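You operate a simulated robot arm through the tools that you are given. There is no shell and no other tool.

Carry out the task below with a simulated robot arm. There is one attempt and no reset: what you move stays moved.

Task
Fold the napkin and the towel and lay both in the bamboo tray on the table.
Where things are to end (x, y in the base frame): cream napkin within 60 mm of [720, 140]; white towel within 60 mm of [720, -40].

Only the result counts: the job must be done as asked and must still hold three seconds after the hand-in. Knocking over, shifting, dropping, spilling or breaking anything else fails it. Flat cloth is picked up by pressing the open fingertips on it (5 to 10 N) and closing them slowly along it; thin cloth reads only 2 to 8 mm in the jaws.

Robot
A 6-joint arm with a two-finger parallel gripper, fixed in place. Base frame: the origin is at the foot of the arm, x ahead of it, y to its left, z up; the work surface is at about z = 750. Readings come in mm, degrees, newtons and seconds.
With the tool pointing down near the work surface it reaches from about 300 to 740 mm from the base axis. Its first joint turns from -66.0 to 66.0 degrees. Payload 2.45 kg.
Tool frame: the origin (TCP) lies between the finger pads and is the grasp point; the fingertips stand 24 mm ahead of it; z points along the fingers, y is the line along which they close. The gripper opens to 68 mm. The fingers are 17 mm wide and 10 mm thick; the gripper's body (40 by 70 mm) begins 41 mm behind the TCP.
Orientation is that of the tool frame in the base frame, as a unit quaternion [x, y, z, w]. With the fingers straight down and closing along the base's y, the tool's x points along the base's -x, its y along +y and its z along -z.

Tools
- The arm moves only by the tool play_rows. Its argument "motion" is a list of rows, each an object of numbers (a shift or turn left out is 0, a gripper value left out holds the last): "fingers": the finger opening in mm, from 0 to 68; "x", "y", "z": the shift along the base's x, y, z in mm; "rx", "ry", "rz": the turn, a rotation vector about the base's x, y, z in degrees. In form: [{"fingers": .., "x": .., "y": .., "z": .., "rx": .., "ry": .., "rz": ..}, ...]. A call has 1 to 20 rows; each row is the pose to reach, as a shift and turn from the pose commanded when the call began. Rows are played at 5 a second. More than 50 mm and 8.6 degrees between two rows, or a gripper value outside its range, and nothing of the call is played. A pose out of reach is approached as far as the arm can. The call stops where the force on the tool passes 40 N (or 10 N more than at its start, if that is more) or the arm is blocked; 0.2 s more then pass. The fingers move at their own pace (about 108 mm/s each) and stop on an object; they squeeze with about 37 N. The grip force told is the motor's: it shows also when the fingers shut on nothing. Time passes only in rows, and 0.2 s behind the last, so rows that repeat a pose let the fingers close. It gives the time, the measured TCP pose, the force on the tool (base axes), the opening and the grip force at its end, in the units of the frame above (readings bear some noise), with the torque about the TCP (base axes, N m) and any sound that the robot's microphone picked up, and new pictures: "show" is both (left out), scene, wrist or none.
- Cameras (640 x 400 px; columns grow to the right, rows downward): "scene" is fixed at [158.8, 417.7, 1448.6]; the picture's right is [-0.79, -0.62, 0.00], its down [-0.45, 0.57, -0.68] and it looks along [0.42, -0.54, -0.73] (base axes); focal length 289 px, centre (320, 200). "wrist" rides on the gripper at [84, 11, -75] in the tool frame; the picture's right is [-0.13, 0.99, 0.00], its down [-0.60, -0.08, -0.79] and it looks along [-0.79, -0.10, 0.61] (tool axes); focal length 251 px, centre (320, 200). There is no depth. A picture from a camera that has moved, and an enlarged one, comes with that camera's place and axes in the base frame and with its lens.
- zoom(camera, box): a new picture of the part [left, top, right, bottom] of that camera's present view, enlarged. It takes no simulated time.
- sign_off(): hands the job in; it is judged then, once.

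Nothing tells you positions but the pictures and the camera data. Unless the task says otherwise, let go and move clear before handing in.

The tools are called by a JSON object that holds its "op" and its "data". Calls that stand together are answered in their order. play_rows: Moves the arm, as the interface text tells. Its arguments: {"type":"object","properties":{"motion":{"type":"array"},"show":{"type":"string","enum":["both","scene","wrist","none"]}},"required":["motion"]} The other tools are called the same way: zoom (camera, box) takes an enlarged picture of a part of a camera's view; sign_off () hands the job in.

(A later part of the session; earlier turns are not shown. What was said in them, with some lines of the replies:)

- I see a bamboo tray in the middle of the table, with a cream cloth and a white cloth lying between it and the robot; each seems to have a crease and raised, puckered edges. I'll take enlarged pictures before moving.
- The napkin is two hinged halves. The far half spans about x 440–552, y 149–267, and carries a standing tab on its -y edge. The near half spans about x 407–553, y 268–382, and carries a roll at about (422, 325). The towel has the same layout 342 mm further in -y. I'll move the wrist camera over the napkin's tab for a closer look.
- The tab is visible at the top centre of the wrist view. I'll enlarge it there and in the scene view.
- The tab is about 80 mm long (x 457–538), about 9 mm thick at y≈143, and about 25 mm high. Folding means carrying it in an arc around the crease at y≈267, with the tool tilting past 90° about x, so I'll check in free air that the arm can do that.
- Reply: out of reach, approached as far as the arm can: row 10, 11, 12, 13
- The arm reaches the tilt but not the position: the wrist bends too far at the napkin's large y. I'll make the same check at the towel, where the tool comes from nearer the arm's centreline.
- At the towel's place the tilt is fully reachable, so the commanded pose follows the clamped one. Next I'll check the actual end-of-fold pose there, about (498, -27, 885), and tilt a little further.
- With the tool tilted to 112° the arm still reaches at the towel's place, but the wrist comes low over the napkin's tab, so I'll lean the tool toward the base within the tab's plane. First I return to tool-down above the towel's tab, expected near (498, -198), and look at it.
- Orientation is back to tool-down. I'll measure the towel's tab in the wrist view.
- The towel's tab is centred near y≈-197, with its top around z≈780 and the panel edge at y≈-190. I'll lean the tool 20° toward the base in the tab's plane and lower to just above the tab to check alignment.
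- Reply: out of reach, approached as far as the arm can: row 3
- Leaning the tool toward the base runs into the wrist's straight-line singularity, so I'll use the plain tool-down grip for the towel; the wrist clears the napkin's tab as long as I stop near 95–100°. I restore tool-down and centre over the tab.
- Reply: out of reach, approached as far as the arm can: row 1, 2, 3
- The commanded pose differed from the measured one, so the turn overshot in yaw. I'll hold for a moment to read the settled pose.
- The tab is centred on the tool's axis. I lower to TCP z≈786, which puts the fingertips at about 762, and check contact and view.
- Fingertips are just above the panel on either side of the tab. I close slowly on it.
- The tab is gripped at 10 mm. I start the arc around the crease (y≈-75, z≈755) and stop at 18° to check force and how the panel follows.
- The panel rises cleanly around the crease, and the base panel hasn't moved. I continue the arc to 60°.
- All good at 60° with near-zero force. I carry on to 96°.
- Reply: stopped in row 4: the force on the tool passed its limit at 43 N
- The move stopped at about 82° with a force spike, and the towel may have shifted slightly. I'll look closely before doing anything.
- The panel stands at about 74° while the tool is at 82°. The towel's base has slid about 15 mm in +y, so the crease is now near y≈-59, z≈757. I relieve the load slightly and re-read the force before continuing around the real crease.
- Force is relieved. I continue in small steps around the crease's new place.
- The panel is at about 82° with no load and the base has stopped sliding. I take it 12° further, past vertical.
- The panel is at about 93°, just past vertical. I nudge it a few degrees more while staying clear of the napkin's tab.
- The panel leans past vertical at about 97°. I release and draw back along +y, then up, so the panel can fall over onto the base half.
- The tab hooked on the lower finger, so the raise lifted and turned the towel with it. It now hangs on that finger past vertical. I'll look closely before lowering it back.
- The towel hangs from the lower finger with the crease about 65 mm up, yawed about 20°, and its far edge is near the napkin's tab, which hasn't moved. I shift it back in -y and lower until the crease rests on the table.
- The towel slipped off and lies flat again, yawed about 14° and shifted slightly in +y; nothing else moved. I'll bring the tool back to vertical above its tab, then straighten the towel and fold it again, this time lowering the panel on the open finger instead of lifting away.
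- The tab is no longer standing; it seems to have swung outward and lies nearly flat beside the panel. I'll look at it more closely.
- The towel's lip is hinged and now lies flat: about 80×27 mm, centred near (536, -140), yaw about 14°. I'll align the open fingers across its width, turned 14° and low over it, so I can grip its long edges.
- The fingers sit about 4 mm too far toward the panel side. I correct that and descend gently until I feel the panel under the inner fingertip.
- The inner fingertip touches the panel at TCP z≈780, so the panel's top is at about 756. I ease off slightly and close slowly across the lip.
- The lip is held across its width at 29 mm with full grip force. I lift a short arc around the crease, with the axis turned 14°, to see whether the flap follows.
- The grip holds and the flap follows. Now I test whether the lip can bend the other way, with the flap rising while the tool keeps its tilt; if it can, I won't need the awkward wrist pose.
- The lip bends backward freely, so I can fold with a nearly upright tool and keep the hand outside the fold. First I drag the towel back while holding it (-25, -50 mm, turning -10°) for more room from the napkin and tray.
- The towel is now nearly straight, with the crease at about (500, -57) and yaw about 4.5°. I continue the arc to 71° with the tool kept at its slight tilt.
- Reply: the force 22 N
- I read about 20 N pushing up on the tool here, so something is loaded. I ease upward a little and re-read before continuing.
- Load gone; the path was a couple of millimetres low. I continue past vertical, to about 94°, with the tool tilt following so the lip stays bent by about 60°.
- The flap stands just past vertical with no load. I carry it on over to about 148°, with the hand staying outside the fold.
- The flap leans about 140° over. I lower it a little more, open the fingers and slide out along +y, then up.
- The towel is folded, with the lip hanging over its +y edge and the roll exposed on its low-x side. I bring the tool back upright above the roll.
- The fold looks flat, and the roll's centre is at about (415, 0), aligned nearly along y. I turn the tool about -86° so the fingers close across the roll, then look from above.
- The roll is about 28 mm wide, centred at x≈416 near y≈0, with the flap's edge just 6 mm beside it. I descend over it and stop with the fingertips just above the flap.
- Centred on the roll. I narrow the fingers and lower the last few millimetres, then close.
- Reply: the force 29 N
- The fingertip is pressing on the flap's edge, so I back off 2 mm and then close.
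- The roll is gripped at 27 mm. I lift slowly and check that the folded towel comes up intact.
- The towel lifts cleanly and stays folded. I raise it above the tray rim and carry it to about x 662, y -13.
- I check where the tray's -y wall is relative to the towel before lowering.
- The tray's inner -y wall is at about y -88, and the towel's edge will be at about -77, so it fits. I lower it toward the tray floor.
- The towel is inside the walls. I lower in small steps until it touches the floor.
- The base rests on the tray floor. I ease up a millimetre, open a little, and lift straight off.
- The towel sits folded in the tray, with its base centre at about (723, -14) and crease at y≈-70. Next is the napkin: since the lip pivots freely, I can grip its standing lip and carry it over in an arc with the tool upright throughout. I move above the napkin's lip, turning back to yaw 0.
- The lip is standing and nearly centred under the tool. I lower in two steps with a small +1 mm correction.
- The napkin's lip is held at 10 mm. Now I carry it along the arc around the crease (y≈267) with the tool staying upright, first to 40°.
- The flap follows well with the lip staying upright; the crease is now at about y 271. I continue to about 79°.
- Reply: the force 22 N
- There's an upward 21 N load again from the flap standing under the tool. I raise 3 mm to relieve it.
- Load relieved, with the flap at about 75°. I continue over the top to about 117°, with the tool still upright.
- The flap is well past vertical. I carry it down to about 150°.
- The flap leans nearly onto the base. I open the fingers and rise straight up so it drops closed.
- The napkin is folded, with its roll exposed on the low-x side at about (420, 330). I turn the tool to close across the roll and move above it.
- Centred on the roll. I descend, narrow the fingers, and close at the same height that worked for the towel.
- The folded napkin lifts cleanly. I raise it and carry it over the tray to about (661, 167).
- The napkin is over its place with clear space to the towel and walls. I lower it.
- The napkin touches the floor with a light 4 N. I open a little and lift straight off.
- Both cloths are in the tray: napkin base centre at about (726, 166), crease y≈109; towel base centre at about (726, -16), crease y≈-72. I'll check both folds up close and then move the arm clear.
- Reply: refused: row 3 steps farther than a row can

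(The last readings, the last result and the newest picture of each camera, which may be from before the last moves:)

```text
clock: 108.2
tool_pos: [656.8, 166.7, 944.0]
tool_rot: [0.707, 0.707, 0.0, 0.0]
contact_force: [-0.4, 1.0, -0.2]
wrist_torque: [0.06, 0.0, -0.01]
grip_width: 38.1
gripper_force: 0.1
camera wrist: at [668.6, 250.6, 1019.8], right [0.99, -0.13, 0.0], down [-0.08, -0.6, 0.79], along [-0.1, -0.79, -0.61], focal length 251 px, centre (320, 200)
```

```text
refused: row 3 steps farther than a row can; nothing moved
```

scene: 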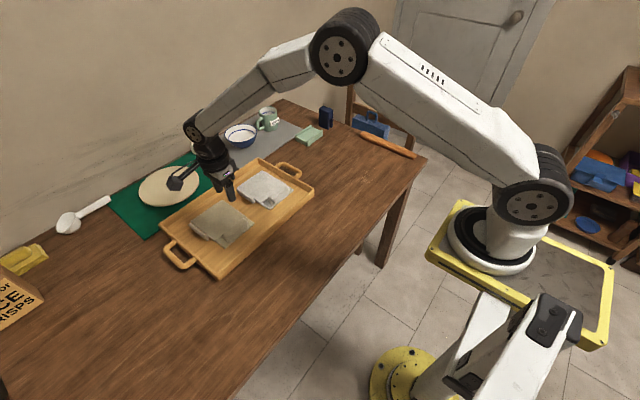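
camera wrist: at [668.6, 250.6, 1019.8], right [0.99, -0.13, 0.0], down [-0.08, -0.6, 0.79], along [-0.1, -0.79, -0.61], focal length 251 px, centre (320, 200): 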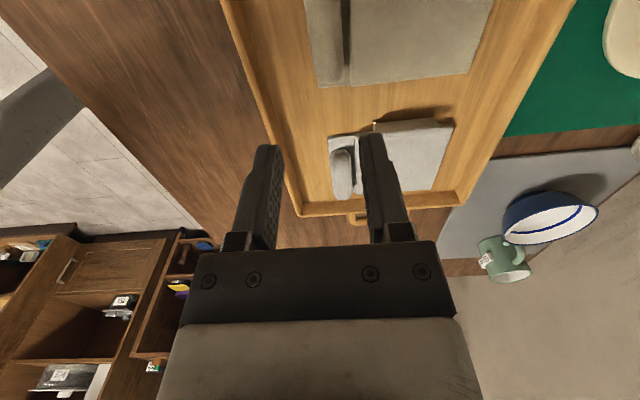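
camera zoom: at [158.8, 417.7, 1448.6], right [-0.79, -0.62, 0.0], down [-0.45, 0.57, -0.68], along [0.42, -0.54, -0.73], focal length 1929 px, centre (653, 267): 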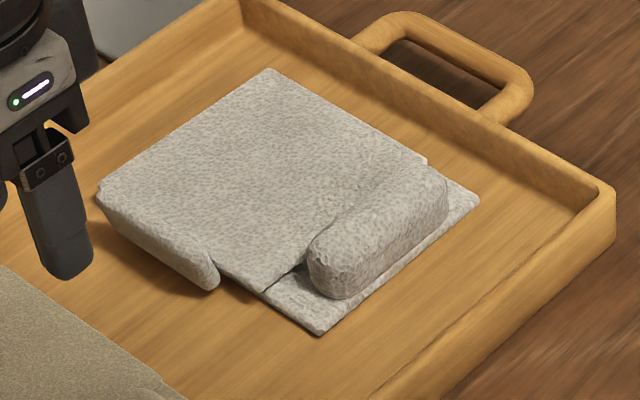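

Both folds lie flat. My retreat steps were too long, so I redo it with smaller ones.

{"op": "play_rows", "data": {"motion": [{"fingers": 38, "x": -10, "y": -5, "z": 35}, {"x": -30, "y": -20, "z": 70}, {"x": -55, "y": -40, "z": 100}, {"x": -85, "y": -60, "z": 125}, {"x": -115, "y": -80, "z": 150}, {"x": -145, "y": -100, "z": 175}, {"x": -175, "y": -120, "z": 200}, {"x": -200, "y": -140, "z": 225}, {"x": -220, "y": -160, "z": 235}, {"x": -220, "y": -160, "z": 235}], "show": "both"}}

{"op": "zoom", "data": {"camera": "scene", "box": [150, 120, 330, 290]}}

```text
clock: 110.3
tool_pos: [441.6, 6.6, 1178.9]
tool_rot: [0.707, 0.707, 0.001, 0.0]
contact_force: [0.1, -0.8, -1.0]
wrist_torque: [0.03, 0.0, 0.01]
grip_width: 38.2
gripper_force: 0.1
camera wrist: at [452.3, 90.5, 1253.4], right [0.99, -0.13, 0.0], down [-0.08, -0.6, 0.79], along [-0.1, -0.79, -0.61], focal length 251 px, centre (320, 200)
```

scene: 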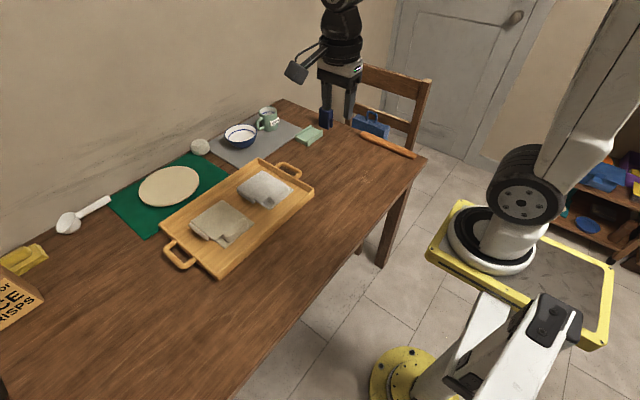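
wrist: 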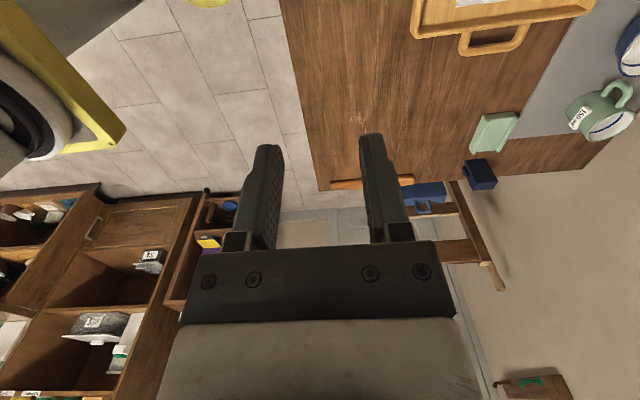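

```text
2.35 times, centred on (240, 205) of scene
camera zoom: at [158.8, 417.7, 1448.6], right [-0.79, -0.62, 0.0], down [-0.45, 0.57, -0.68], along [0.42, -0.54, -0.73], focal length 681 px, centre (508, 188)
```

zoom: 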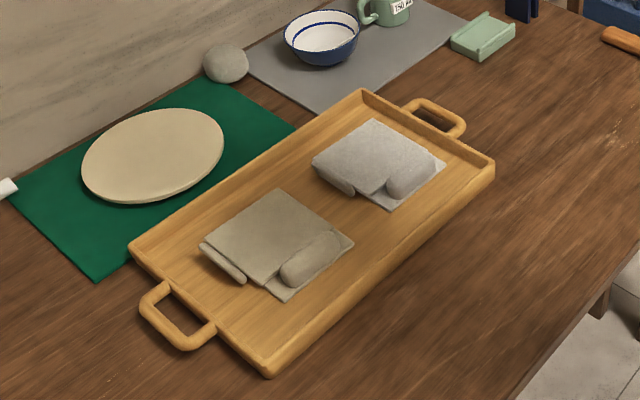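

Both cloths lie folded in the bamboo tray, each within about 35 mm of its target. The tray and the other objects look unmoved, and the arm is clear, so I hand the job in.

{"op": "sign_off", "data": {}}

```text
The job is handed in.
```

The napkin and the towel are both folded and lying in the bamboo tray, and I handed the job in. By my camera estimates, each is about 25–35 mm from its target, within the 60 mm limit.

| Cloth | Target (x, y) | Centre of the base half | Crease |
|---|---|---|---|
| Cream napkin | 720, 140 | about 726, 166 | y about 109 |
| White towel | 720, -40 | about 726, -16 | y about -72 |

The task doesn't say which point of a cloth is measured, so I placed each one so that both its centre and its crease fall inside the limit.

The towel took two tries. On the first fold its lip caught on a finger, so the towel was lifted, turned and dropped flat on the table. I straightened it and folded it again, and it ended up lying flat.

In the last pictures the tray and the other objects look unmoved, and the arm was clear when I handed in. The hand-in did not return a verdict.
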